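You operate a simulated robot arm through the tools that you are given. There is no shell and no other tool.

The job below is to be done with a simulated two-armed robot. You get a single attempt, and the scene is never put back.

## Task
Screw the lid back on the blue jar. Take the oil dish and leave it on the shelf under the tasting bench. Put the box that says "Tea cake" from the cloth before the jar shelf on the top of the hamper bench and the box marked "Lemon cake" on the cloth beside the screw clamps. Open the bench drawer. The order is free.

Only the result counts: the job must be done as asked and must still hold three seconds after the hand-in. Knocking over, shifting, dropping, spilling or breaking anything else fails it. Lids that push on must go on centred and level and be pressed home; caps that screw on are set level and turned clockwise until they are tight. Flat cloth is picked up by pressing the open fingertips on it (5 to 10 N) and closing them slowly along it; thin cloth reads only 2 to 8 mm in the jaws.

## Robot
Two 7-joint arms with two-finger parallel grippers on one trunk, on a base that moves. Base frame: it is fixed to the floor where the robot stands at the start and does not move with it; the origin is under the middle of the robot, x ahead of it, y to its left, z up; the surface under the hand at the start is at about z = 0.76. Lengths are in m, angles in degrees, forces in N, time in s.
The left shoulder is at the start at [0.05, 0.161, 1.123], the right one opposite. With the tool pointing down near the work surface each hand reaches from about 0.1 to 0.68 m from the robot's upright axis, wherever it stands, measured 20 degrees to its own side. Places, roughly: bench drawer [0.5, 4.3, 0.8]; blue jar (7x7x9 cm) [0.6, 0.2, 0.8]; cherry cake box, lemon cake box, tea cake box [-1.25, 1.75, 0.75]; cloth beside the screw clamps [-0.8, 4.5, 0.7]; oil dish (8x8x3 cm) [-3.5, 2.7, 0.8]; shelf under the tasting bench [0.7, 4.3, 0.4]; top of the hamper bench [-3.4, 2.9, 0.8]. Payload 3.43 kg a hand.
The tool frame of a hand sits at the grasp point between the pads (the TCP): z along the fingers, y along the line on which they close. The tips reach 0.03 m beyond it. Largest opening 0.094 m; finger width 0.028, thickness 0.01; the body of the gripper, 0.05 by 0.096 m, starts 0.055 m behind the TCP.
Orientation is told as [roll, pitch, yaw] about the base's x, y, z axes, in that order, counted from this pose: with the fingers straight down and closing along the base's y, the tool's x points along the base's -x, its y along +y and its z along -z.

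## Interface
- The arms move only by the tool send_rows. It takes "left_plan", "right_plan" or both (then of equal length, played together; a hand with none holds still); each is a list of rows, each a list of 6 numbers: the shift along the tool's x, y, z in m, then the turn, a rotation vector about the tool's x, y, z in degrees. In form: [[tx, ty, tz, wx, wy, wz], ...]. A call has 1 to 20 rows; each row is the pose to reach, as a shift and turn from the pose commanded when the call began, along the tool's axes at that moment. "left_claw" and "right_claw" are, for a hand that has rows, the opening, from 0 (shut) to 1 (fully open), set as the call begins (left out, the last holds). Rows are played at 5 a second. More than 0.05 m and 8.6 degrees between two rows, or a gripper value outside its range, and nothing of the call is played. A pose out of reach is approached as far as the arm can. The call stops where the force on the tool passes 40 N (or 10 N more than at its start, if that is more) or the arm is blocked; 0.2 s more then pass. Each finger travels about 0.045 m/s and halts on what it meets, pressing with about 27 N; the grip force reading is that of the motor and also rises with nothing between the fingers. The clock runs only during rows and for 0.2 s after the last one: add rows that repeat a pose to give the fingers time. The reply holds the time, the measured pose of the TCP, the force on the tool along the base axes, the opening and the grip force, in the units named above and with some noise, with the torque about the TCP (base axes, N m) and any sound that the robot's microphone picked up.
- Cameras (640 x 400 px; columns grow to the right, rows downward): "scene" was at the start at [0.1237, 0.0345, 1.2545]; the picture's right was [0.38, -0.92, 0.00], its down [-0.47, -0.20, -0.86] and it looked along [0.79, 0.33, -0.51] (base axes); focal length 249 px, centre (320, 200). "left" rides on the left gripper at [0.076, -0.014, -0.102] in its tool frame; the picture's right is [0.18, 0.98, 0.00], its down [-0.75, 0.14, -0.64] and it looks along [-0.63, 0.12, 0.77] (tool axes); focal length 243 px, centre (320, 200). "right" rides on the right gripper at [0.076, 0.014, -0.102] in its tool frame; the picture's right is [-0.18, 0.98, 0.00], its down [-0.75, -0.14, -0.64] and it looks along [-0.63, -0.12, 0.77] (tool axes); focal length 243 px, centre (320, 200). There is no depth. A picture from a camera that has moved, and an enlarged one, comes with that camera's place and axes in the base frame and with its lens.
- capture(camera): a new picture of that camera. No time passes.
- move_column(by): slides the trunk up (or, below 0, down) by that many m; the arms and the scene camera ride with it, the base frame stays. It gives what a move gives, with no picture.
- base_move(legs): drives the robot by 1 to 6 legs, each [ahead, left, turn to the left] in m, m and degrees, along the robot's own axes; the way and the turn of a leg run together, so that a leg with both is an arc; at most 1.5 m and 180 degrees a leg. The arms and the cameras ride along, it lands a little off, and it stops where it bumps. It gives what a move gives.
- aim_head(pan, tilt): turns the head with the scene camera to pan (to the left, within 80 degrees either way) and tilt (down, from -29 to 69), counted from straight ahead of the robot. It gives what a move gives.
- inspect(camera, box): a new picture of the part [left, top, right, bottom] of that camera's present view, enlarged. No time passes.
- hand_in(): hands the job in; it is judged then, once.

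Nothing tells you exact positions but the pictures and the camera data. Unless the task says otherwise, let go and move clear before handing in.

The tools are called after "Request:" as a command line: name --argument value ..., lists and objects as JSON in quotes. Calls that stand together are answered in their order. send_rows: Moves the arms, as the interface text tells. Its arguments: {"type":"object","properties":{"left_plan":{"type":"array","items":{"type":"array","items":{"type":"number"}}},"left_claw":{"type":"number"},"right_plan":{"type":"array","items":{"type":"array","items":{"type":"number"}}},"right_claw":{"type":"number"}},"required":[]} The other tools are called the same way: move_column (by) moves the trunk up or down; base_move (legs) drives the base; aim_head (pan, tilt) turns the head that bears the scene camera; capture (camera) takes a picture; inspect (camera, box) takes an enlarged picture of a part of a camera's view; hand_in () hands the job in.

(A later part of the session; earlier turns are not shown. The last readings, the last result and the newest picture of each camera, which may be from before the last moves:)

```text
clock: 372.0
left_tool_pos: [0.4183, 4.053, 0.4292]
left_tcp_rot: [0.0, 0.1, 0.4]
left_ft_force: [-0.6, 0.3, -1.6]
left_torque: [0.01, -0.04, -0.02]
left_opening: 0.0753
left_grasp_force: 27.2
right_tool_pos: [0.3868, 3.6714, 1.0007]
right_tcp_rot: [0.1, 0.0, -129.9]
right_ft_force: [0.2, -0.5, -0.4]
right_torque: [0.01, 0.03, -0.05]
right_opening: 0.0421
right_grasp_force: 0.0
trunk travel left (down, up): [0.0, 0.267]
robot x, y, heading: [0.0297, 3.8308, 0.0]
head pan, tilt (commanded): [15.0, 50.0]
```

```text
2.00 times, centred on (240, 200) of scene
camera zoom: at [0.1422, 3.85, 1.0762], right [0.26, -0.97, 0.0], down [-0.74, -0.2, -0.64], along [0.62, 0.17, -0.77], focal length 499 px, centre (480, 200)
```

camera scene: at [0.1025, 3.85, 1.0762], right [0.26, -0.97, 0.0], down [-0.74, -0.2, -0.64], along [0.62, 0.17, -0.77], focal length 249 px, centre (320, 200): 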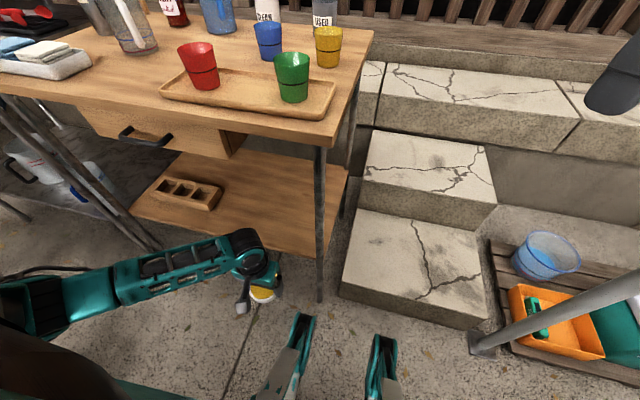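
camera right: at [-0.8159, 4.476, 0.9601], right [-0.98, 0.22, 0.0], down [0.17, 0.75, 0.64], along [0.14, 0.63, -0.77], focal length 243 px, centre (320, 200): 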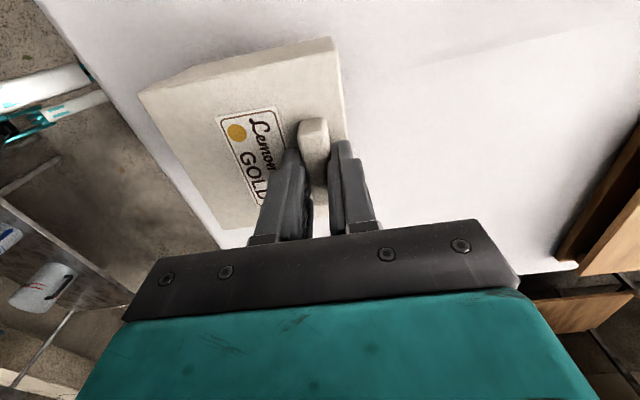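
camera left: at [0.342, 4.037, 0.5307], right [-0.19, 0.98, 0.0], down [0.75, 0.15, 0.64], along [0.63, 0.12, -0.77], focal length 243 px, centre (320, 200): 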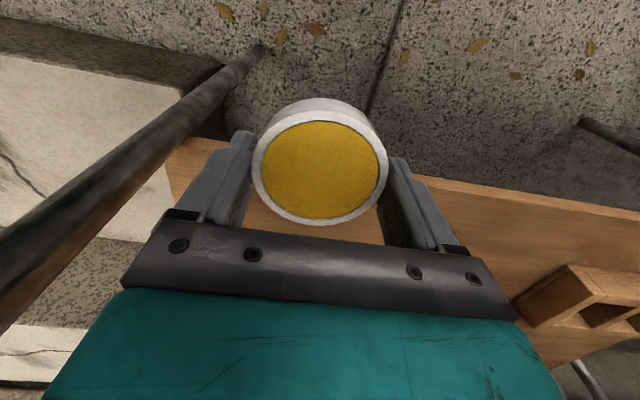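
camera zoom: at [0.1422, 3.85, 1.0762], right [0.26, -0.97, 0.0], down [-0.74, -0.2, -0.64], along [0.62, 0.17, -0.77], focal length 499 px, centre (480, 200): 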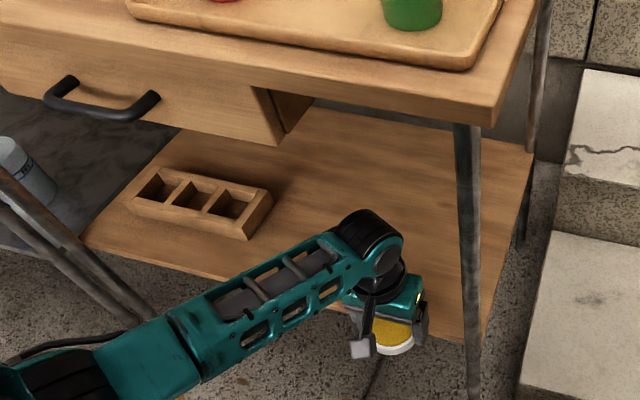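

The dish is just crossing the shelf's front edge with clearance. Continuing another 8.5 cm inward.

Request:
send_rows --left_plan '[[-0.001, 0, 0, 0, 0, 0], [-0.004, 0, 0, 0, 0, 0], [-0.009, 0, 0, 0, 0, 0], [-0.016, 0, 0, 0, 0, 0], [-0.024, 0, 0, 0, 0, 0], [-0.033, 0, 0, 0, 0, 0], [-0.042, 0, 0, 0, 0, 0], [-0.051, 0, 0, 0, 0, 0], [-0.06, 0, 0, 0, 0, 0], [-0.068, 0, 0, 0, 0, 0], [-0.076, 0, 0, 0, 0, 0], [-0.082, 0, 0, 0, 0, 0], [-0.086, 0, 0, 0, 0, 0], [-0.088, 0, 0, 0, 0, 0]]'

Request:
capture --camera "left"

Request:
inspect --camera "scene" --box '[120, 100, 360, 300]'

```text
clock: 375.0
left_tool_pos: [0.506, 4.0533, 0.4278]
left_tcp_rot: [0.1, 0.1, 0.4]
left_ft_force: [-0.6, 0.1, -2.7]
left_torque: [0.01, 0.03, -0.01]
left_opening: 0.0753
left_grasp_force: 27.5
right_tool_pos: [0.3867, 3.6717, 1.002]
right_tcp_rot: [0.2, -0.2, -129.9]
right_ft_force: [0.0, -0.3, 0.3]
right_torque: [-0.01, 0.03, 0.0]
right_opening: 0.0425
right_grasp_force: 0.0
trunk travel left (down, up): [0.0, 0.267]
robot x, y, heading: [0.0283, 3.8299, 0.1]
head pan, tilt (commanded): [15.0, 50.0]
```

```text
taken
camera left: at [0.4294, 4.0379, 0.5305], right [-0.19, 0.98, 0.0], down [0.75, 0.15, 0.64], along [0.63, 0.12, -0.77], focal length 243 px, centre (320, 200)
```

left: 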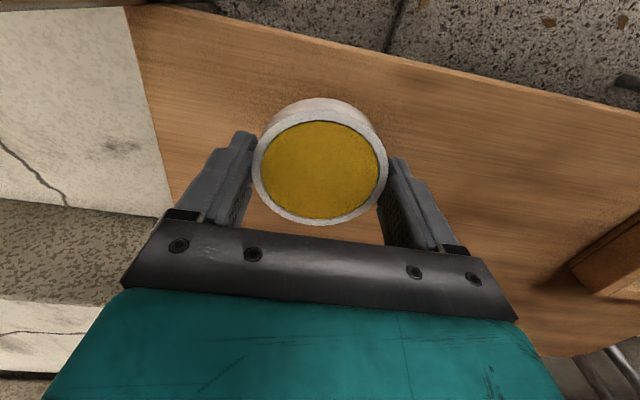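

```text
2.00 times, centred on (240, 200) of scene
camera zoom: at [0.1423, 3.8501, 1.0762], right [0.26, -0.97, 0.0], down [-0.74, -0.2, -0.64], along [0.62, 0.17, -0.77], focal length 499 px, centre (480, 200)
```

zoom: 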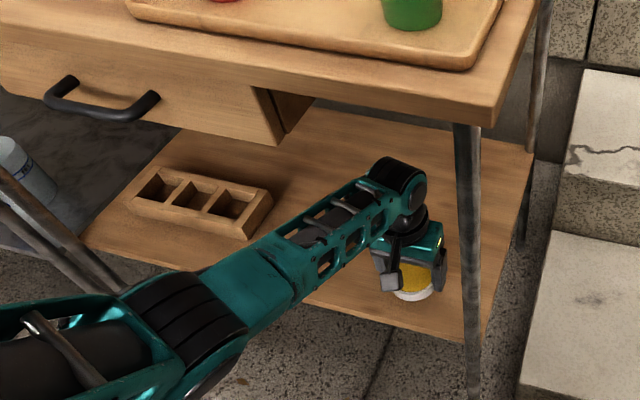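

The dish is over the shelf with good clearance all round. I'll roll 2 cm closer so it sits deeper, then lower it gently.

Request:
base_move --legs '[[0.022, 0, 0]]'

Request:
send_rows --left_plan '[[0, 0, 0.001, 0, 0, 0], [0, 0, 0.003, 0, 0, 0], [0, 0, 0.006, 0, 0, 0], [0, 0, 0.009, 0, 0, 0], [0, 0, 0.012, 0, 0, 0], [0, 0, 0.015, 0, 0, 0], [0, 0, 0.017, 0, 0, 0], [0, 0, 0.018, 0, 0, 0]]'

Request:
inspect --camera "scene" --box '[240, 170, 360, 270]'

```text
clock: 375.8
left_tool_pos: [0.5263, 4.0526, 0.428]
left_tcp_rot: [0.1, 0.1, 0.3]
left_ft_force: [0.4, -0.6, -2.4]
left_torque: [-0.01, 0.0, 0.0]
left_opening: 0.0754
left_grasp_force: 26.7
right_tool_pos: [0.4081, 3.6709, 1.0015]
right_tcp_rot: [0.1, -0.1, -129.9]
right_ft_force: [0.1, 0.1, -0.3]
right_torque: [0.01, -0.02, 0.0]
right_opening: 0.0423
right_grasp_force: 0.0
trunk travel left (down, up): [0.0, 0.267]
robot x, y, heading: [0.0475, 3.8298, -0.1]
head pan, tilt (commanded): [15.0, 50.0]
```

```text
clock: 377.6
left_tool_pos: [0.5253, 4.0528, 0.4107]
left_tcp_rot: [0.1, 0.0, 0.4]
left_ft_force: [0.0, -0.1, -3.2]
left_torque: [0.01, 0.0, -0.01]
left_opening: 0.0751
left_grasp_force: 26.8
right_tool_pos: [0.409, 3.6705, 1.0016]
right_tcp_rot: [0.0, -0.2, -129.9]
right_ft_force: [0.6, -1.3, 0.3]
right_torque: [-0.01, -0.01, 0.03]
right_opening: 0.0424
right_grasp_force: 0.1
trunk travel left (down, up): [0.0, 0.267]
robot x, y, heading: [0.0488, 3.8302, 0.0]
head pan, tilt (commanded): [15.0, 50.0]
```

```text
4.00 times, centred on (300, 220) of scene
camera zoom: at [0.1635, 3.85, 1.0762], right [0.26, -0.97, 0.0], down [-0.74, -0.2, -0.64], along [0.62, 0.17, -0.77], focal length 997 px, centre (400, 120)
```

zoom: 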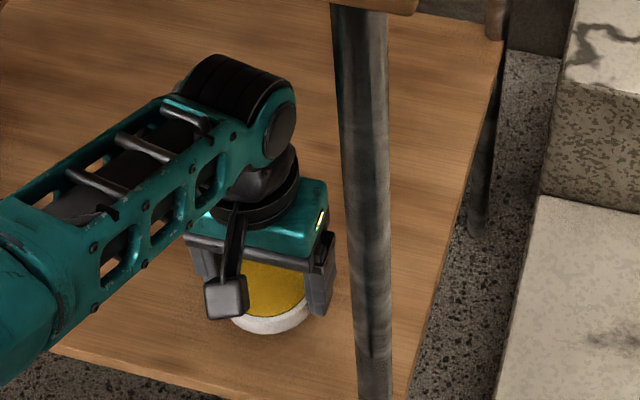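

Steady. Lowering the last centimetre in 1–2 mm steps until the shelf takes the weight.

Request:
send_rows --left_plan '[[0, 0, 0.0015, 0, 0, 0], [0, 0, 0.003, 0, 0, 0], [0, 0, 0.0045, 0, 0, 0], [0, 0, 0.006, 0, 0, 0], [0, 0, 0.006, 0, 0, 0]]'

```text
clock: 378.8
left_tool_pos: [0.5255, 4.0526, 0.4042]
left_tcp_rot: [0.0, 0.1, 0.3]
left_ft_force: [1.2, 0.3, -2.4]
left_torque: [0.01, 0.0, 0.01]
left_opening: 0.0755
left_grasp_force: 26.6
right_tool_pos: [0.4088, 3.6716, 1.0021]
right_tcp_rot: [0.1, 0.0, -129.9]
right_ft_force: [-0.2, 0.4, 0.0]
right_torque: [0.02, -0.01, -0.01]
right_opening: 0.0422
right_grasp_force: 0.0
trunk travel left (down, up): [0.0, 0.267]
robot x, y, heading: [0.05, 3.8308, -0.1]
head pan, tilt (commanded): [15.0, 50.0]
```

Request:
send_rows --left_plan '[[0, 0, 0.001, 0, 0, 0], [0, 0, 0.002, 0, 0, 0], [0, 0, 0.003, 0, 0, 0], [0, 0, 0.003, 0, 0, 0]]'

```text
clock: 379.8
left_tool_pos: [0.5272, 4.0529, 0.4002]
left_tcp_rot: [0.0, 0.1, 0.4]
left_ft_force: [0.5, -0.2, -2.5]
left_torque: [-0.01, 0.01, 0.0]
left_opening: 0.075
left_grasp_force: 26.1
right_tool_pos: [0.4084, 3.671, 1.0013]
right_tcp_rot: [0.1, -0.1, -129.9]
right_ft_force: [0.0, 0.7, 0.3]
right_torque: [0.01, 0.02, 0.0]
right_opening: 0.0424
right_grasp_force: 0.1
trunk travel left (down, up): [0.0, 0.267]
robot x, y, heading: [0.048, 3.8289, -0.0]
head pan, tilt (commanded): [15.0, 50.0]
```

Request:
send_rows --left_plan '[[0, 0, 0.001, 0, 0, 0], [0, 0, 0.002, 0, 0, 0], [0, 0, 0.003, 0, 0, 0], [0, 0, 0.003, 0, 0, 0]]'

Request:
capture --camera "left"

```text
clock: 380.8
left_tool_pos: [0.5272, 4.0529, 0.398]
left_tcp_rot: [0.0, 0.2, 0.3]
left_ft_force: [-0.1, 0.4, -3.4]
left_torque: [-0.01, -0.01, 0.02]
left_opening: 0.0753
left_grasp_force: 26.8
right_tool_pos: [0.4088, 3.6727, 1.0014]
right_tcp_rot: [0.0, -0.1, -130.0]
right_ft_force: [-0.3, -0.5, -0.2]
right_torque: [0.02, 0.0, 0.01]
right_opening: 0.0421
right_grasp_force: 0.0
trunk travel left (down, up): [0.0, 0.267]
robot x, y, heading: [0.0513, 3.8289, 0.2]
head pan, tilt (commanded): [15.0, 50.0]
```

```text
taken
camera left: at [0.4509, 4.0374, 0.5004], right [-0.19, 0.98, 0.0], down [0.75, 0.15, 0.64], along [0.63, 0.12, -0.77], focal length 243 px, centre (320, 200)
```

left: 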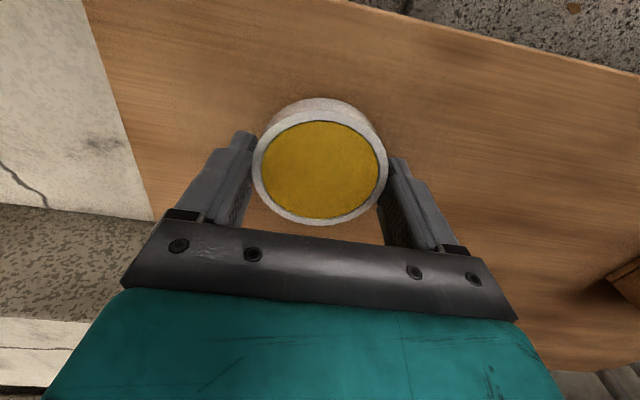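

No contact yet; continuing in 1 mm steps.

Request:
send_rows --left_plan '[[0, 0, 0.001, 0, 0, 0], [0, 0, 0.002, 0, 0, 0], [0, 0, 0.003, 0, 0, 0], [0, 0, 0.004, 0, 0, 0], [0, 0, 0.004, 0, 0, 0]]'

Request:
inspect --camera "left" --box '[220, 60, 420, 230]'

```text
clock: 382.0
left_tool_pos: [0.5253, 4.0535, 0.3948]
left_tcp_rot: [0.0, 0.0, 0.4]
left_ft_force: [0.3, -0.2, -3.0]
left_torque: [0.0, -0.02, -0.01]
left_opening: 0.0754
left_grasp_force: 26.8
right_tool_pos: [0.4077, 3.6717, 1.0025]
right_tcp_rot: [0.1, -0.1, -129.9]
right_ft_force: [-0.1, -0.6, 0.0]
right_torque: [0.0, 0.02, -0.03]
right_opening: 0.0422
right_grasp_force: 0.1
trunk travel left (down, up): [0.0, 0.267]
robot x, y, heading: [0.0471, 3.83, -0.2]
head pan, tilt (commanded): [15.0, 50.0]
```

```text
2.35 times, centred on (320, 145) of left
camera zoom: at [0.4504, 4.0376, 0.4964], right [-0.19, 0.98, 0.0], down [0.75, 0.15, 0.64], along [0.63, 0.12, -0.77], focal length 571 px, centre (320, 329)
```

zoom: 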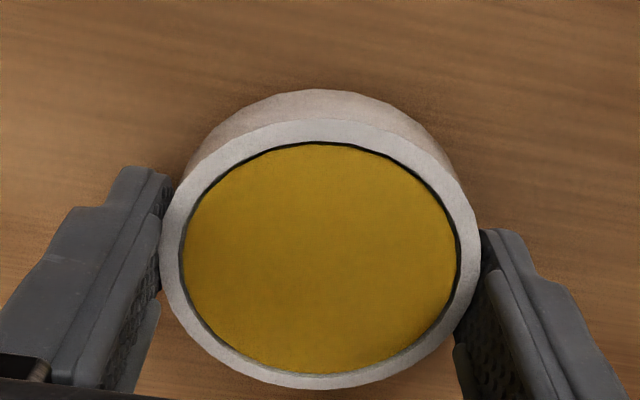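

Request:
send_rows --left_plan '[[0, 0, 0.001, 0, 0, 0], [0, 0, 0.002, 0, 0, 0], [0, 0, 0.0025, 0, 0, 0], [0, 0, 0.0025, 0, 0, 0]]'

```text
clock: 383.0
left_tool_pos: [0.5256, 4.0531, 0.3916]
left_tcp_rot: [0.0, 0.0, 0.5]
left_ft_force: [0.7, -0.5, -2.1]
left_torque: [-0.02, 0.03, -0.02]
left_opening: 0.0754
left_grasp_force: 26.9
right_tool_pos: [0.4081, 3.6733, 1.0016]
right_tcp_rot: [0.1, 0.0, -130.0]
right_ft_force: [0.1, -0.3, -1.5]
right_torque: [-0.02, 0.0, 0.01]
right_opening: 0.0423
right_grasp_force: 0.0
trunk travel left (down, up): [0.0, 0.267]
robot x, y, heading: [0.0498, 3.8298, 0.0]
head pan, tilt (commanded): [15.0, 50.0]
```

Request:
send_rows --left_plan '[[0, 0, 0.001, 0, 0, 0], [0, 0, 0.002, 0, 0, 0], [0, 0, 0.0025, 0, 0, 0], [0, 0, 0.0025, 0, 0, 0]]'

Request:
inspect --camera "scene" --box '[260, 210, 340, 270]'

```text
clock: 384.0
left_tool_pos: [0.5258, 4.0534, 0.3877]
left_tcp_rot: [-0.1, 0.1, 0.3]
left_ft_force: [-0.3, 0.1, -2.9]
left_torque: [-0.01, 0.01, 0.0]
left_opening: 0.0754
left_grasp_force: 27.0
right_tool_pos: [0.4082, 3.6711, 1.0021]
right_tcp_rot: [0.1, -0.2, -129.9]
right_ft_force: [-0.2, 0.4, -0.5]
right_torque: [0.04, 0.04, -0.01]
right_opening: 0.0423
right_grasp_force: 0.1
trunk travel left (down, up): [0.0, 0.267]
robot x, y, heading: [0.0461, 3.8293, -0.0]
head pan, tilt (commanded): [15.0, 50.0]
```

```text
6.67 times, centred on (300, 240) of scene
camera zoom: at [0.1635, 3.85, 1.0762], right [0.26, -0.97, 0.0], down [-0.74, -0.2, -0.64], along [0.62, 0.17, -0.77], focal length 1662 px, centre (453, -67)
```

zoom: 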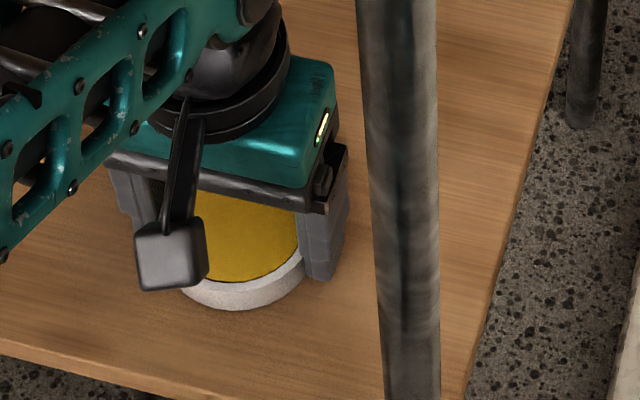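

Request:
send_rows --left_plan '[[0, 0, 0.001, 0, 0, 0], [0, 0, 0.002, 0, 0, 0], [0, 0, 0.003, 0, 0, 0], [0, 0, 0.003, 0, 0, 0]]'

```text
clock: 385.0
left_tool_pos: [0.5271, 4.0542, 0.3868]
left_tcp_rot: [0.1, 0.0, 0.4]
left_ft_force: [-6.6, 1.2, 17.9]
left_torque: [-0.06, 0.18, 0.04]
left_opening: 0.0753
left_grasp_force: 26.8
right_tool_pos: [0.407, 3.6701, 1.002]
right_tcp_rot: [0.0, 0.1, -129.9]
right_ft_force: [-0.4, -0.4, 0.6]
right_torque: [-0.01, 0.01, -0.01]
right_opening: 0.042
right_grasp_force: 0.2
trunk travel left (down, up): [0.0, 0.267]
robot x, y, heading: [0.0483, 3.8316, -0.0]
head pan, tilt (commanded): [15.0, 50.0]
```

Contact: the dish is on the shelf. Relieving pressure, then opening gently.

Request:
send_rows --left_plan '[[0, 0, -0.001, 0, 0, 0], [0, 0, -0.0022, 0, 0, 0], [0, 0, -0.0022, 0, 0, 0]]'

```text
clock: 385.8
left_tool_pos: [0.5255, 4.0533, 0.388]
left_tcp_rot: [0.0, 0.2, 0.3]
left_ft_force: [0.2, 0.1, -0.4]
left_torque: [0.02, -0.11, -0.03]
left_opening: 0.0752
left_grasp_force: 26.7
right_tool_pos: [0.4074, 3.6716, 1.0006]
right_tcp_rot: [0.1, 0.0, -129.9]
right_ft_force: [0.4, -0.3, 0.0]
right_torque: [0.01, 0.01, -0.03]
right_opening: 0.0421
right_grasp_force: 0.0
trunk travel left (down, up): [0.0, 0.267]
robot x, y, heading: [0.0467, 3.8319, 0.1]
head pan, tilt (commanded): [15.0, 50.0]
```

Request:
send_rows --left_plan '[[0, 0, 0, 0, 0, 0], [0, 0, 0, 0, 0, 0], [0, 0, 0, 0, 0, 0], [0, 0, -0.004, 0, 0, 0], [0, 0, -0.012, 0, 0, 0], [0, 0, -0.024, 0, 0, 0], [0, 0, -0.038, 0, 0, 0], [0, 0, -0.05, 0, 0, 0], [0, 0, -0.055, 0, 0, 0]]' --left_claw 1.0

Request:
capture --camera "left"

Request:
inspect --camera "scene" --box '[220, 140, 360, 270]'

```text
clock: 387.8
left_tool_pos: [0.526, 4.0537, 0.4444]
left_tcp_rot: [0.0, 0.1, 0.4]
left_ft_force: [0.3, -0.1, -0.1]
left_torque: [-0.02, -0.03, 0.01]
left_opening: 0.0941
left_grasp_force: 0.0
right_tool_pos: [0.4078, 3.6717, 1.0021]
right_tcp_rot: [0.1, 0.0, -129.9]
right_ft_force: [-0.2, 0.4, 0.2]
right_torque: [0.03, 0.02, 0.0]
right_opening: 0.0425
right_grasp_force: 0.1
trunk travel left (down, up): [0.0, 0.267]
robot x, y, heading: [0.0498, 3.8275, -0.1]
head pan, tilt (commanded): [15.0, 50.0]
```

```text
taken
camera left: at [0.4504, 4.0385, 0.5456], right [-0.19, 0.98, 0.0], down [0.75, 0.15, 0.64], along [0.63, 0.12, -0.77], focal length 243 px, centre (320, 200)
```

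left: 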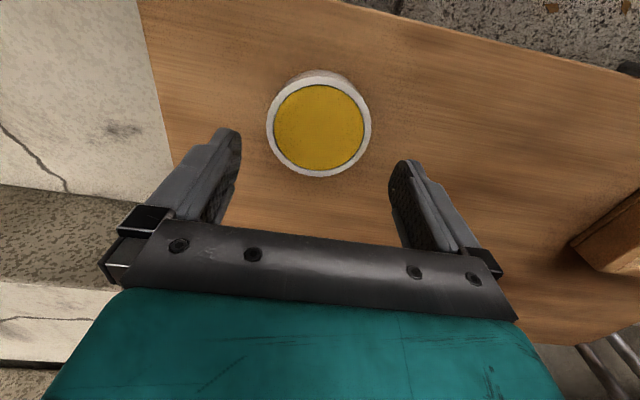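

```text
3.08 times, centred on (290, 205) of scene
camera zoom: at [0.1634, 3.85, 1.0762], right [0.26, -0.97, 0.0], down [-0.74, -0.2, -0.64], along [0.62, 0.17, -0.77], focal length 767 px, centre (412, 185)
```

zoom: 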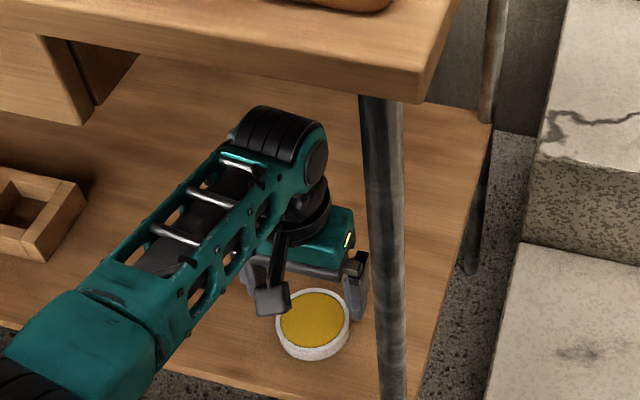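

The dish stands on the shelf, full and untouched. I'll withdraw the left hand straight back out, then raise it.

Request:
send_rows --left_plan '[[0.01, 0, 0, 0, 0, 0], [0.03, 0, 0, 0, 0, 0], [0.055, 0, 0, 0, 0, 0], [0.08, 0, 0, 0, 0, 0], [0.105, 0, 0, 0, 0, 0], [0.13, 0, 0, 0, 0, 0], [0.155, 0, 0, 0, 0, 0], [0.18, 0, 0, 0, 0, 0], [0.2, 0, 0, 0, 0, 0], [0.21, 0, 0, 0, 0, 0]]'

Request:
capture --camera "scene"

```text
clock: 389.8
left_tool_pos: [0.3414, 4.0561, 0.4485]
left_tcp_rot: [0.2, -1.9, 1.3]
left_ft_force: [3.0, 2.6, 0.7]
left_torque: [-0.08, 0.1, 0.18]
left_opening: 0.0931
left_grasp_force: 0.0
right_tool_pos: [0.4074, 3.6707, 1.0007]
right_tcp_rot: [0.2, 0.0, -130.0]
right_ft_force: [0.3, -0.3, -1.0]
right_torque: [0.02, 0.01, -0.03]
right_opening: 0.0424
right_grasp_force: 0.1
trunk travel left (down, up): [0.0, 0.267]
robot x, y, heading: [0.0493, 3.8331, -0.1]
head pan, tilt (commanded): [15.0, 50.0]
stopped in row 10 (left hand): the force on the tool passed its limit at 55 N (the readings are from after the stop); the commanded pose is now the measured one
```

```text
taken
camera scene: at [0.1631, 3.85, 1.0764], right [0.26, -0.97, 0.0], down [-0.74, -0.2, -0.64], along [0.62, 0.17, -0.77], focal length 249 px, centre (320, 200)
```

scene: 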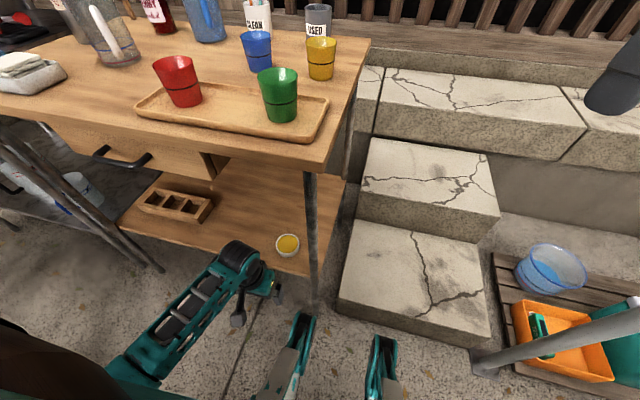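

The hand is out of the shelf; it brushed my own base on the way back. The dish is fine. I'll move slightly forward and raise the hand straight up.

Request:
send_rows --left_plan '[[-0.01, 0, 0, 0, 0, 0], [-0.015, 0, -0.01, 0, 0, 0], [-0.015, 0, -0.03, 0, 0, 0], [-0.015, 0, -0.055, 0, 0, 0], [-0.015, 0, -0.08, 0, 0, 0], [-0.015, 0, -0.11, 0, 0, 0], [-0.015, 0, -0.14, 0, 0, 0], [-0.015, 0, -0.17, 0, 0, 0]]'

Request:
capture --camera "scene"

Request:
capture --camera "left"

```text
clock: 391.6
left_tool_pos: [0.3507, 4.0566, 0.619]
left_tcp_rot: [0.1, -1.7, 1.3]
left_ft_force: [0.3, 0.5, 0.5]
left_torque: [0.02, -0.02, 0.0]
left_opening: 0.094
left_grasp_force: 0.0
right_tool_pos: [0.4093, 3.6727, 1.0008]
right_tcp_rot: [0.1, -0.1, -129.9]
right_ft_force: [0.2, -0.7, -0.9]
right_torque: [-0.02, -0.03, -0.02]
right_opening: 0.0425
right_grasp_force: 0.1
trunk travel left (down, up): [0.0, 0.267]
robot x, y, heading: [0.0498, 3.8263, -0.1]
head pan, tilt (commanded): [15.0, 50.0]
```

```text
taken
camera scene: at [0.1633, 3.8502, 1.0762], right [0.26, -0.97, 0.0], down [-0.74, -0.2, -0.64], along [0.62, 0.17, -0.77], focal length 249 px, centre (320, 200)
```

scene: 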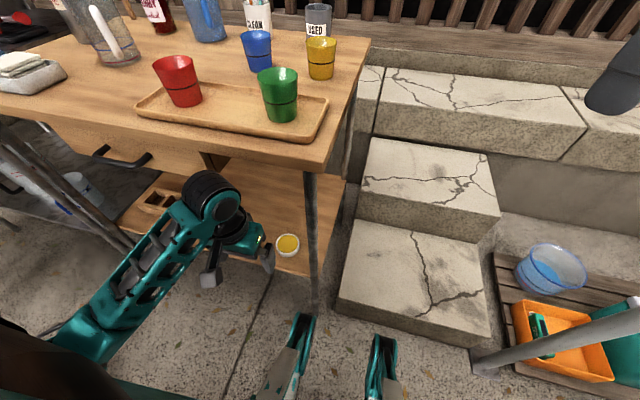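

```text
taken
camera left: at [0.2715, 4.0391, 0.7177], right [-0.21, 0.98, 0.0], down [0.73, 0.16, 0.66], along [0.65, 0.13, -0.75], focal length 243 px, centre (320, 200)
```

left: 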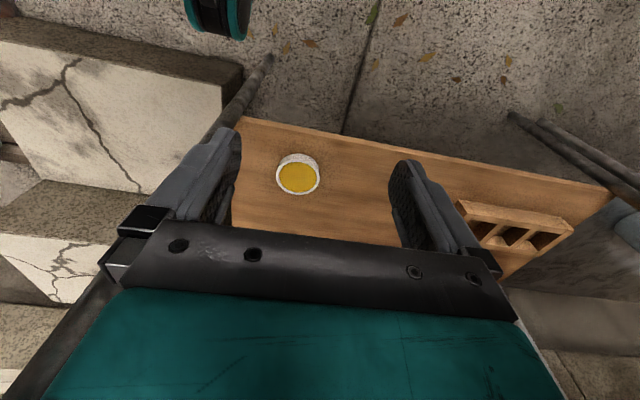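

The dish on the shelf is fine. Next is the drawer: its handle is a horizontal bar near [0.42, 4.28, 0.76]. I'll back away, raise the left hand, and strafe left so the right hand lines up with the handle.

Request:
base_move --legs '[[-0.17, 0, 0]]'

Request:
send_rows --left_plan '[[0, 0, -0.03, 0, 0.6, 0], [0, 0, -0.07, 0, 1.2, 0], [0, 0, -0.11, 0, 1.7, 0], [0, 0, -0.15, 0, 1.7, 0], [0, 0.01, -0.19, 0, 1.7, 0], [0, 0.03, -0.23, 0, 1.7, 0], [0, 0.05, -0.27, 0, 1.7, 0], [0, 0.07, -0.31, 0, 1.7, 0], [0, 0.08, -0.35, 0, 1.7, 0], [0, 0.09, -0.39, 0, 1.7, 0]]'

Request:
base_move --legs '[[0, 0.6, 0]]'

Request:
aim_head --pan 0 --tilt 35

Request:
capture --camera "scene"

```text
clock: 393.1
left_tool_pos: [0.1803, 4.0568, 0.6192]
left_tcp_rot: [0.1, -1.8, 1.2]
left_ft_force: [0.3, -0.2, -0.2]
left_torque: [0.0, 0.0, -0.01]
left_opening: 0.0941
left_grasp_force: 0.0
right_tool_pos: [0.237, 3.6718, 1.001]
right_tcp_rot: [0.1, -0.1, -130.1]
right_ft_force: [0.7, 0.6, 0.2]
right_torque: [0.02, 0.01, -0.01]
right_opening: 0.0425
right_grasp_force: 0.1
trunk travel left (down, up): [0.0, 0.267]
robot x, y, heading: [-0.1273, 3.8313, 0.0]
head pan, tilt (commanded): [15.0, 50.0]
```

```text
clock: 395.3
left_tool_pos: [0.164, 4.1429, 1.0077]
left_tcp_rot: [0.0, 0.4, 1.1]
left_ft_force: [-2.3, 0.5, 3.8]
left_torque: [0.01, -0.18, 0.03]
left_opening: 0.0937
left_grasp_force: 0.1
right_tool_pos: [0.236, 3.6702, 1.003]
right_tcp_rot: [0.0, -0.1, -130.0]
right_ft_force: [-0.4, 0.5, 0.9]
right_torque: [-0.02, -0.02, -0.04]
right_opening: 0.0424
right_grasp_force: 0.0
trunk travel left (down, up): [0.0, 0.267]
robot x, y, heading: [-0.1199, 3.8292, -0.1]
head pan, tilt (commanded): [15.0, 50.0]
```

```text
clock: 400.9
left_tool_pos: [0.1616, 4.731, 1.0087]
left_tcp_rot: [0.1, -0.1, 1.7]
left_ft_force: [0.4, -0.4, -1.0]
left_torque: [-0.01, 0.01, -0.06]
left_opening: 0.0936
left_grasp_force: 0.1
right_tool_pos: [0.2361, 4.2596, 1.0008]
right_tcp_rot: [0.1, -0.2, -129.7]
right_ft_force: [-0.2, -0.5, 0.3]
right_torque: [-0.01, 0.02, 0.02]
right_opening: 0.0423
right_grasp_force: 0.0
trunk travel left (down, up): [0.0, 0.267]
robot x, y, heading: [-0.1246, 4.4163, 0.5]
head pan, tilt (commanded): [15.0, 50.0]
```

```text
clock: 401.7
left_tool_pos: [0.1616, 4.7304, 1.0091]
left_tcp_rot: [0.1, -0.1, 1.6]
left_ft_force: [-0.2, 0.1, 0.7]
left_torque: [0.0, 0.0, -0.03]
left_opening: 0.094
left_grasp_force: 0.0
right_tool_pos: [0.2363, 4.26, 1.0006]
right_tcp_rot: [0.1, -0.1, -129.6]
right_ft_force: [-0.4, -0.5, 0.1]
right_torque: [-0.03, 0.02, 0.0]
right_opening: 0.0423
right_grasp_force: 0.0
trunk travel left (down, up): [0.0, 0.267]
robot x, y, heading: [-0.1255, 4.417, 0.3]
head pan, tilt (commanded): [0.0, 35.0]
```

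```text
taken
camera scene: at [0.0045, 4.4165, 1.0979], right [0.01, -1.0, 0.0], down [-0.57, 0.0, -0.82], along [0.82, 0.0, -0.57], focal length 249 px, centre (320, 200)
```

scene: 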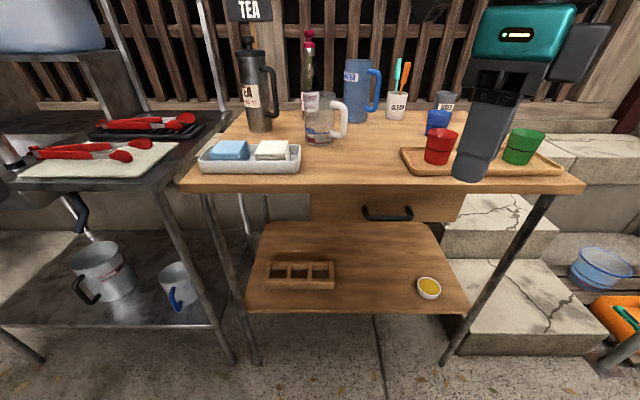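

The dish is visible on the shelf, and the drawer handle is in clear view. I'll zoom in on the handle to measure it.

Request:
inspect --camera "scene" --box '[300, 170, 480, 260]'

Request:
capture --camera "right"

```text
3.56 times, centred on (390, 215) of scene
camera zoom: at [0.0045, 4.4165, 1.0979], right [0.01, -1.0, 0.0], down [-0.57, 0.0, -0.82], along [0.82, 0.0, -0.57], focal length 886 px, centre (71, 147)
```

zoom: 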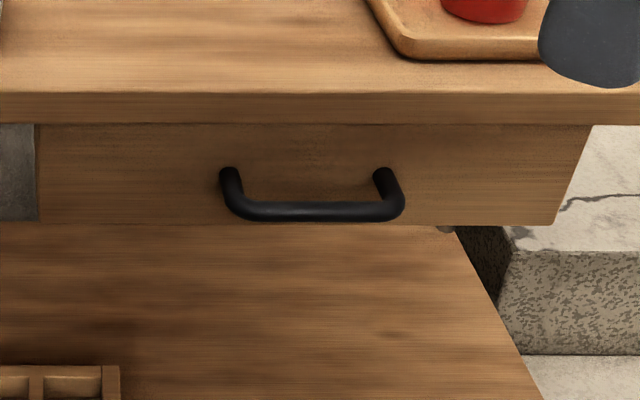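

```text
taken
camera right: at [0.2966, 4.3092, 1.1047], right [0.64, -0.77, 0.0], down [-0.59, -0.49, 0.64], along [-0.49, -0.41, -0.77], focal length 243 px, centre (320, 200)
```

right: 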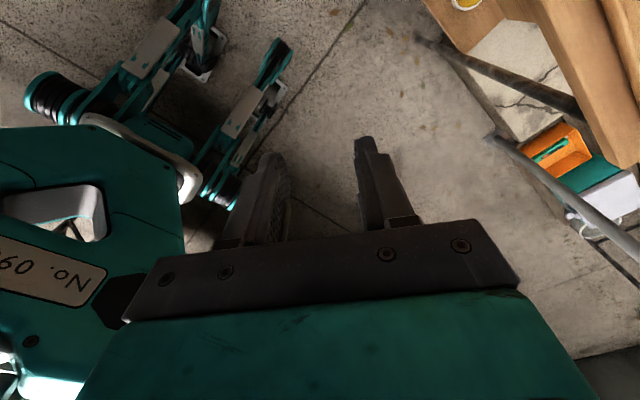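

The handle bar centre is about [0.42, 4.272, 0.76], spanning y 4.22–4.32. I'll turn the right hand to yaw −90, then tip it so its fingers point forward, to straddle the bar from above and below.

Request:
send_rows --right_plan '[[0, 0, 0, 0, 0, -8], [0, 0, 0, 0, 0, -16], [0, 0, 0, 0, 0, -24], [0, 0, 0, 0, 0, -32], [0, 0, 0, 0, 0, -39.5]]' --right_claw 0.53

Request:
send_rows --right_plan '[[0, 0.005, 0, -8, 0, 0], [0, 0.01, 0, -16, 0, 0], [0, 0.015, 0, -24, 0, 0], [0, 0.02, 0, -32, 0, 0], [0, 0.03, 0.01, -40, 0, 0], [0, 0.04, 0.02, -48, 0, 0], [0, 0.05, 0.03, -56, 0, 0], [0, 0.06, 0.04, -64, 0, 0], [0, 0.07, 0.05, -72, 0, 0], [0, 0.08, 0.06, -80, 0, 0], [0, 0.08, 0.06, -80, 0, 0]]'

Request:
capture --camera "scene"

Request:
capture --camera "right"

```text
clock: 402.9
left_tool_pos: [0.1622, 4.7313, 1.0091]
left_tcp_rot: [0.0, -0.1, 1.6]
left_ft_force: [-0.8, -0.4, 0.1]
left_torque: [-0.01, 0.0, -0.02]
left_opening: 0.0942
left_grasp_force: 0.1
right_tool_pos: [0.2364, 4.2604, 1.0019]
right_tcp_rot: [0.1, -0.1, -89.9]
right_ft_force: [-0.2, -0.7, -0.3]
right_torque: [0.03, -0.01, 0.0]
right_opening: 0.0497
right_grasp_force: 0.0
trunk travel left (down, up): [0.0, 0.267]
robot x, y, heading: [-0.1243, 4.4138, 0.4]
head pan, tilt (commanded): [0.0, 35.0]
```

```text
clock: 405.3
left_tool_pos: [0.1615, 4.7315, 1.0092]
left_tcp_rot: [0.1, -0.1, 1.5]
left_ft_force: [-0.3, 0.6, 1.7]
left_torque: [0.03, -0.03, 0.0]
left_opening: 0.0936
left_grasp_force: 0.0
right_tool_pos: [0.3262, 4.2629, 0.9426]
right_tcp_rot: [80.1, 0.1, -90.1]
right_ft_force: [0.2, 0.1, 0.3]
right_torque: [-0.02, 0.01, -0.03]
right_opening: 0.0497
right_grasp_force: 0.2
right hand out of reach, approached as far as the arm can: row 9, 10, 11
trunk travel left (down, up): [0.0, 0.267]
robot x, y, heading: [-0.1205, 4.415, 0.4]
head pan, tilt (commanded): [0.0, 35.0]
```

```text
taken
camera scene: at [0.0044, 4.4166, 1.098], right [0.01, -1.0, 0.0], down [-0.57, 0.0, -0.82], along [0.82, 0.0, -0.57], focal length 249 px, centre (320, 200)
```

scene: 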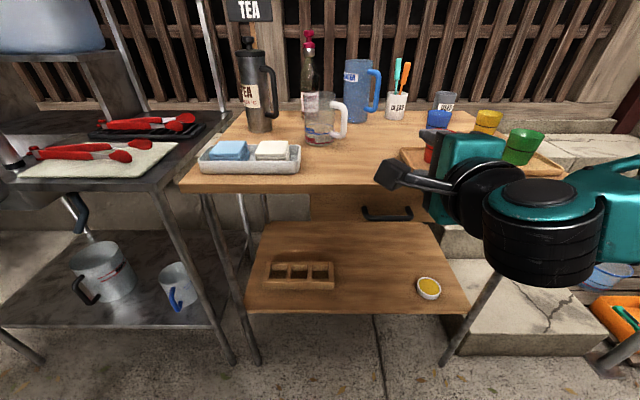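

```text
taken
camera right: at [0.2284, 4.3393, 0.975], right [0.17, -0.18, 0.97], down [-0.66, -0.75, -0.03], along [0.73, -0.63, -0.25], focal length 243 px, centre (320, 200)
```

right: 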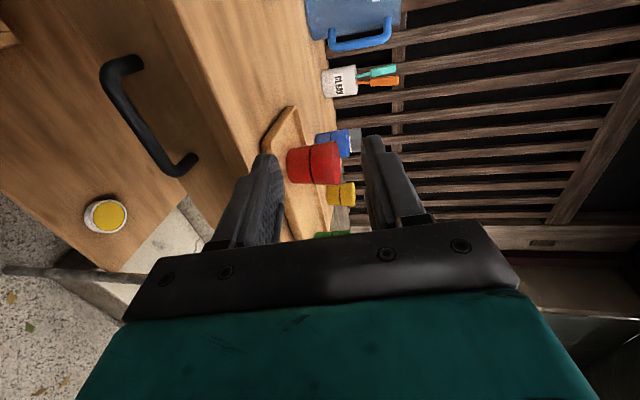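

The fingers now point forward and the hand sees the handle. I'll lower to near handle height, still short of it, and measure again.

Request:
send_rows --right_plan '[[0.001, -0.03, 0.007, 0, 0, 0], [0.002, -0.06, 0.014, 0, 0, 0], [0.003, -0.09, 0.021, 0, 0, 0], [0.004, -0.12, 0.028, 0, 0, 0], [0.005, -0.145, 0.034, 0, 0, 0], [0.005, -0.1657, 0.039, 0, 0, 0], [0.005, -0.1657, 0.039, 0, 0, 0]]'

Request:
capture --camera "right"

Request:
capture --camera "scene"

```text
clock: 406.9
left_tool_pos: [0.1624, 4.7313, 1.0086]
left_tcp_rot: [0.1, 0.0, 1.6]
left_ft_force: [0.0, 0.4, 0.2]
left_torque: [-0.02, 0.02, 0.0]
left_opening: 0.0941
left_grasp_force: 0.0
right_tool_pos: [0.3243, 4.3204, 0.8022]
right_tcp_rot: [80.0, -0.2, -90.5]
right_ft_force: [-0.4, -0.7, 0.5]
right_torque: [-0.04, 0.02, 0.0]
right_opening: 0.0499
right_grasp_force: 0.1
right hand out of reach, approached as far as the arm can: row 2, 3, 4, 5, 6, 7
trunk travel left (down, up): [0.0, 0.267]
robot x, y, heading: [-0.1243, 4.4159, 0.5]
head pan, tilt (commanded): [0.0, 35.0]
```

```text
taken
camera right: at [0.2267, 4.3973, 0.835], right [0.17, -0.18, 0.97], down [-0.66, -0.75, -0.03], along [0.73, -0.64, -0.25], focal length 243 px, centre (320, 200)
```

right: 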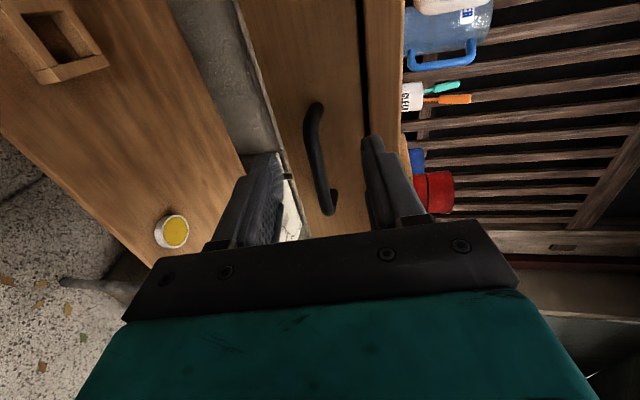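

```text
taken
camera scene: at [0.0045, 4.4165, 1.098], right [0.01, -1.0, 0.0], down [-0.57, 0.0, -0.82], along [0.82, 0.0, -0.57], focal length 249 px, centre (320, 200)
```

scene: 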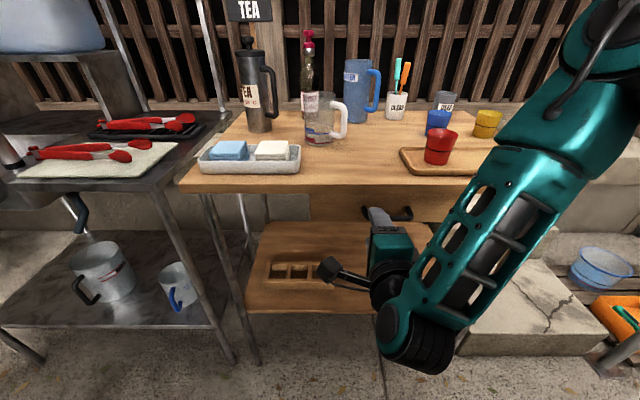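

The hand is near handle height but drifted to y 4.32 (arm limit). I'll zoom in on the scene view to see the fingers relative to the bar.

Request:
inspect --camera "scene" --box '[310, 180, 470, 280]'

Request:
inspect --camera "right" --box '[220, 80, 440, 250]'

```text
4.00 times, centred on (390, 230) of scene
camera zoom: at [0.0045, 4.4165, 1.098], right [0.01, -1.0, 0.0], down [-0.57, 0.0, -0.82], along [0.82, 0.0, -0.57], focal length 997 px, centre (40, 80)
```

zoom: 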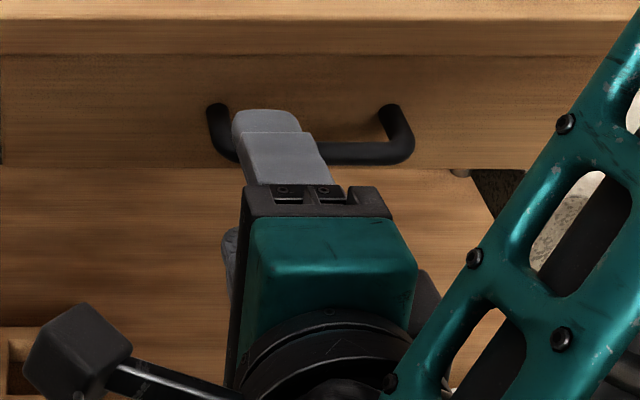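

```text
2.35 times, centred on (330, 165) of right
camera zoom: at [0.2267, 4.3973, 0.835], right [0.17, -0.18, 0.97], down [-0.66, -0.75, -0.03], along [0.73, -0.64, -0.25], focal length 571 px, centre (296, 282)
```

zoom: 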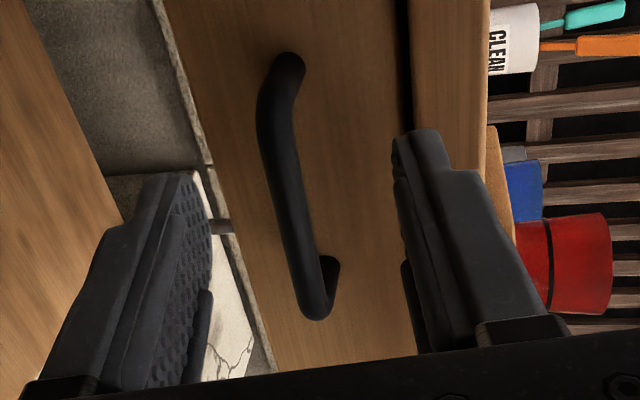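

Now it's consistent: the bar is at about x 0.396, z 0.782, centred at y≈4.272. I'll shift the base 4.5 cm right so the hand lines up, then check.

Request:
base_move --legs '[[0, -0.045, -0.5]]'

Request:
capture --camera "right"

Request:
inspect --camera "right" --box '[220, 80, 440, 250]'

Request:
inspect --camera "scene" --box '[310, 180, 470, 280]'

```text
clock: 407.9
left_tool_pos: [0.1637, 4.6837, 1.0091]
left_tcp_rot: [0.2, -0.2, 1.1]
left_ft_force: [-0.2, 0.5, 0.2]
left_torque: [-0.02, -0.01, 0.01]
left_opening: 0.094
left_grasp_force: 0.1
right_tool_pos: [0.3228, 4.2728, 0.8018]
right_tcp_rot: [79.9, -0.1, -90.8]
right_ft_force: [-0.4, 0.4, -0.1]
right_torque: [-0.01, 0.0, 0.02]
right_opening: 0.0499
right_grasp_force: 0.1
trunk travel left (down, up): [0.0, 0.267]
robot x, y, heading: [-0.125, 4.3752, 0.2]
head pan, tilt (commanded): [0.0, 35.0]
```

```text
taken
camera right: at [0.2267, 4.35, 0.8353], right [0.17, -0.18, 0.97], down [-0.67, -0.74, -0.03], along [0.73, -0.64, -0.25], focal length 243 px, centre (320, 200)
```

right: 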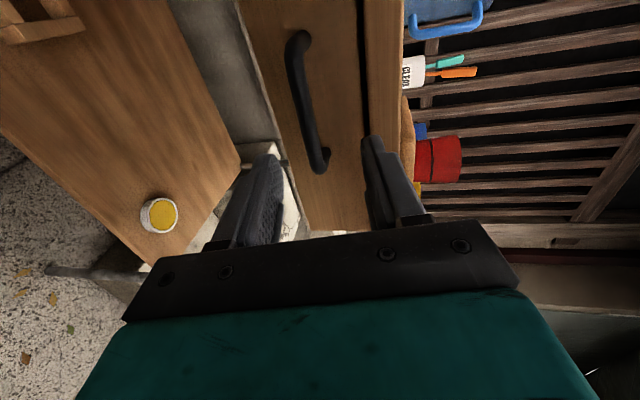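

```text
2.35 times, centred on (330, 165) of right
camera zoom: at [0.2267, 4.35, 0.8353], right [0.17, -0.18, 0.97], down [-0.67, -0.74, -0.03], along [0.73, -0.64, -0.25], focal length 571 px, centre (296, 282)
```

zoom: 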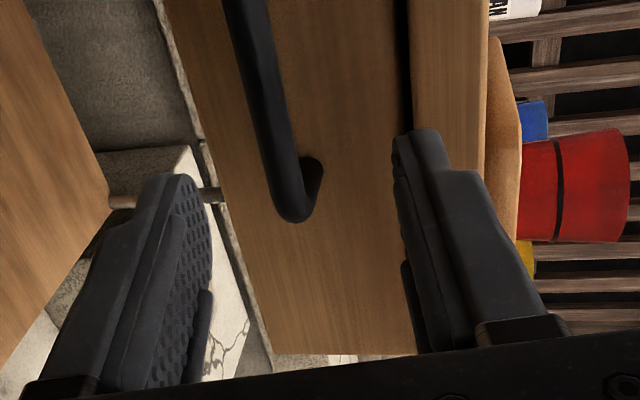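

```text
4.00 times, centred on (390, 230) of scene
camera zoom: at [0.0046, 4.371, 1.098], right [0.0, -1.0, 0.0], down [-0.57, 0.0, -0.82], along [0.82, 0.0, -0.57], focal length 997 px, centre (40, 80)
```

zoom: 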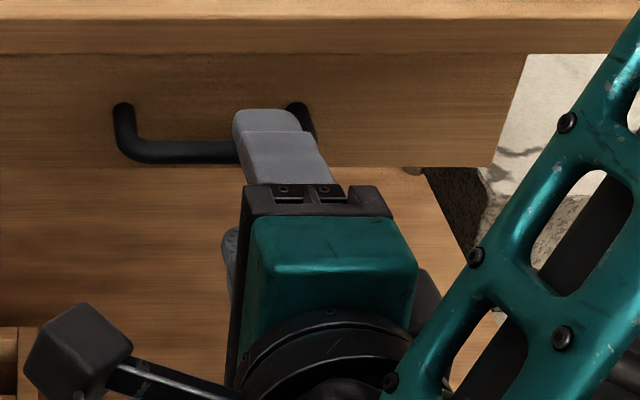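

The bar's centre is at y≈4.283, and my finger is at 4.27, within the straight part. I'll shift 1 cm left and advance so the bar comes between the finger pads.

Request:
send_rows --right_plan '[[0.004, -0.002, 0.01, 0, 0, 0], [0.008, -0.004, 0.02, 0, 0, 0], [0.01, -0.006, 0.03, 0, 0, 0], [0.01, -0.006, 0.04, 0, 0, 0], [0.01, -0.006, 0.045, 0, 0, 0], [0.01, -0.006, 0.045, 0, 0, 0]]'

Request:
inspect --camera "right" --box '[220, 80, 440, 250]'

Request:
inspect --camera "scene" --box '[310, 180, 470, 280]'

```text
clock: 409.3
left_tool_pos: [0.1653, 4.6844, 1.0091]
left_tcp_rot: [0.1, -0.1, 1.1]
left_ft_force: [0.3, -0.3, 0.3]
left_torque: [0.01, 0.01, 0.03]
left_opening: 0.094
left_grasp_force: 0.0
right_tool_pos: [0.3657, 4.2863, 0.7913]
right_tcp_rot: [79.8, -0.2, -91.0]
right_ft_force: [0.2, 0.2, 0.9]
right_torque: [-0.03, 0.0, 0.04]
right_opening: 0.0498
right_grasp_force: 0.1
right hand out of reach, approached as far as the arm can: row 4, 5, 6
trunk travel left (down, up): [0.0, 0.267]
robot x, y, heading: [-0.1221, 4.3711, 0.1]
head pan, tilt (commanded): [0.0, 35.0]
```

```text
2.35 times, centred on (330, 165) of right
camera zoom: at [0.2704, 4.3649, 0.8246], right [0.17, -0.18, 0.97], down [-0.67, -0.74, -0.02], along [0.72, -0.64, -0.25], focal length 571 px, centre (296, 282)
```

zoom: 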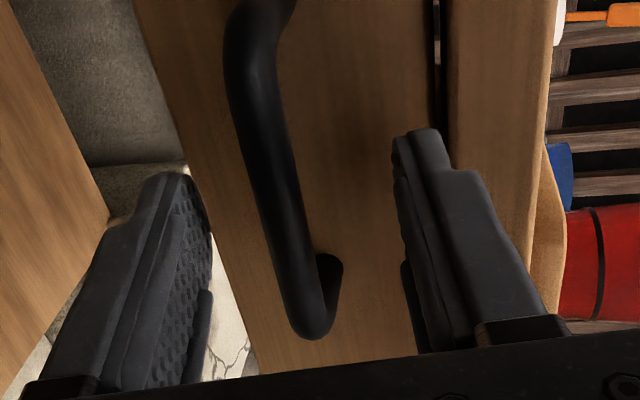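

```text
4.00 times, centred on (390, 230) of scene
camera zoom: at [0.0046, 4.371, 1.098], right [0.0, -1.0, 0.0], down [-0.57, 0.0, -0.82], along [0.82, 0.0, -0.57], focal length 997 px, centre (40, 80)
```

zoom: 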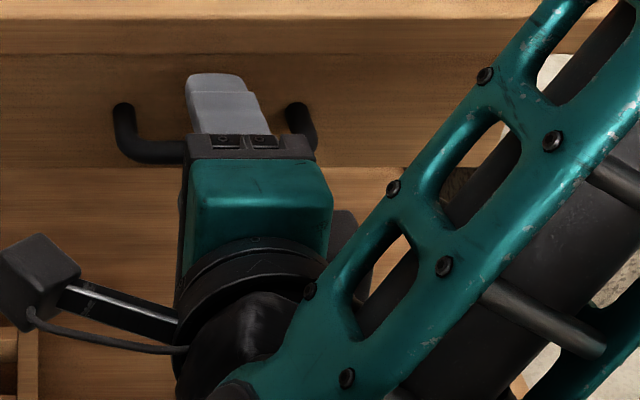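

The bar is centred between the fingers but still about 1 cm beyond the tips. I'll roll the base forward 2 cm to bring it between the pads.

Request:
base_move --legs '[[0.022, 0, 0]]'

Request:
inspect --camera "right" --box '[220, 80, 440, 250]'

Request:
inspect --camera "scene" --box '[310, 160, 470, 260]'

```text
clock: 410.1
left_tool_pos: [0.1849, 4.6849, 1.0098]
left_tcp_rot: [0.1, -0.2, 1.1]
left_ft_force: [-0.8, -1.3, -0.7]
left_torque: [-0.01, -0.01, 0.03]
left_opening: 0.0941
left_grasp_force: 0.2
right_tool_pos: [0.3873, 4.2873, 0.7929]
right_tcp_rot: [79.8, -0.2, -90.9]
right_ft_force: [-22.9, -3.4, 0.5]
right_torque: [0.09, -0.72, 0.19]
right_opening: 0.0479
right_grasp_force: 0.0
trunk travel left (down, up): [0.0, 0.267]
robot x, y, heading: [-0.1014, 4.3741, -0.0]
head pan, tilt (commanded): [0.0, 35.0]
```

```text
2.35 times, centred on (330, 165) of right
camera zoom: at [0.2899, 4.3648, 0.8249], right [0.17, -0.18, 0.97], down [-0.67, -0.74, -0.02], along [0.72, -0.64, -0.25], focal length 571 px, centre (296, 282)
```

zoom: 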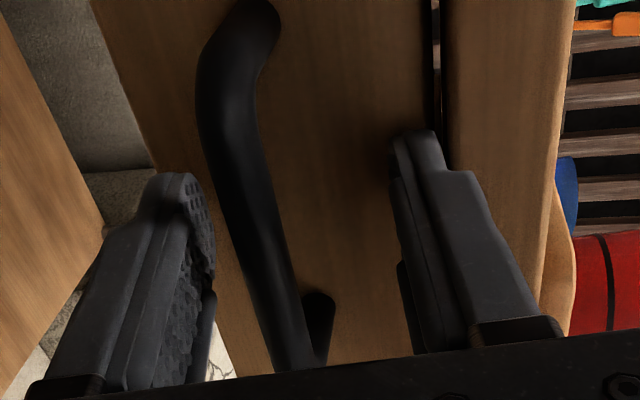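

```text
4.00 times, centred on (390, 210) of scene
camera zoom: at [0.0244, 4.3708, 1.0982], right [0.0, -1.0, 0.0], down [-0.57, 0.0, -0.82], along [0.82, 0.0, -0.57], focal length 997 px, centre (40, 160)
```

zoom: 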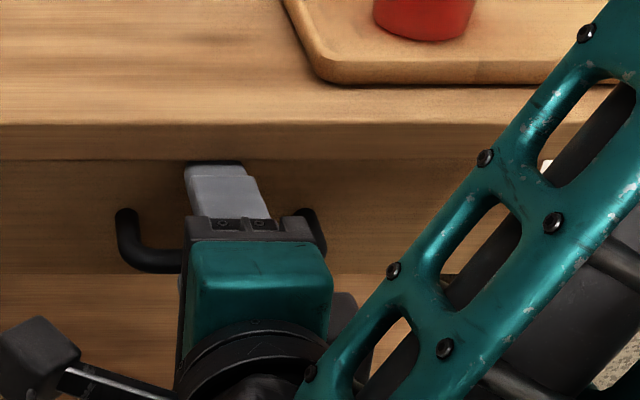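

The upper fingertip is touching the drawer front. The bar is between the fingers but nearer the lower one; I'll back off 6 mm and lower 11 mm to centre on the bar.

Request:
send_rows --right_plan '[[0, 0, -0.003, 0, 0, 0], [0, -0.003, -0.006, 0, 0, 0], [0, -0.007, -0.006, 0, 0, 0], [0, -0.0105, -0.006, 0, 0, 0], [0, -0.0105, -0.006, 0, 0, 0]]'

Request:
inspect --camera "right" --box '[220, 80, 440, 250]'

```text
clock: 411.3
left_tool_pos: [0.1859, 4.6847, 1.0088]
left_tcp_rot: [0.1, -0.1, 1.1]
left_ft_force: [0.1, -0.2, -0.5]
left_torque: [-0.01, 0.02, 0.0]
left_opening: 0.0939
left_grasp_force: 0.0
right_tool_pos: [0.3806, 4.2879, 0.7839]
right_tcp_rot: [79.4, -0.3, -91.2]
right_ft_force: [-0.1, 0.1, 0.1]
right_torque: [-0.04, -0.01, 0.01]
right_opening: 0.0498
right_grasp_force: 0.1
trunk travel left (down, up): [0.0, 0.267]
robot x, y, heading: [-0.0988, 4.3722, 0.2]
head pan, tilt (commanded): [0.0, 35.0]
```

```text
2.35 times, centred on (330, 165) of right
camera zoom: at [0.2839, 4.3666, 0.8156], right [0.17, -0.18, 0.97], down [-0.67, -0.74, -0.02], along [0.72, -0.65, -0.25], focal length 571 px, centre (296, 282)
```

zoom: 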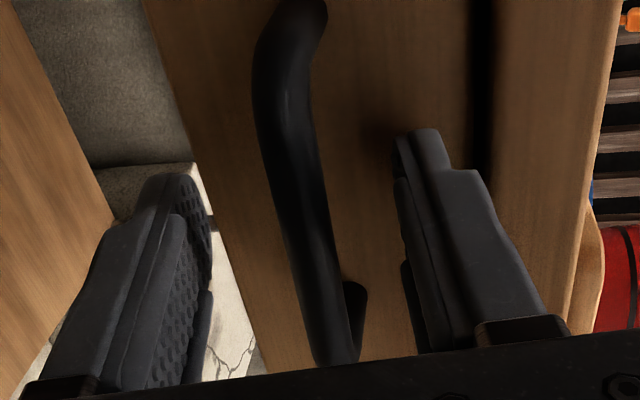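

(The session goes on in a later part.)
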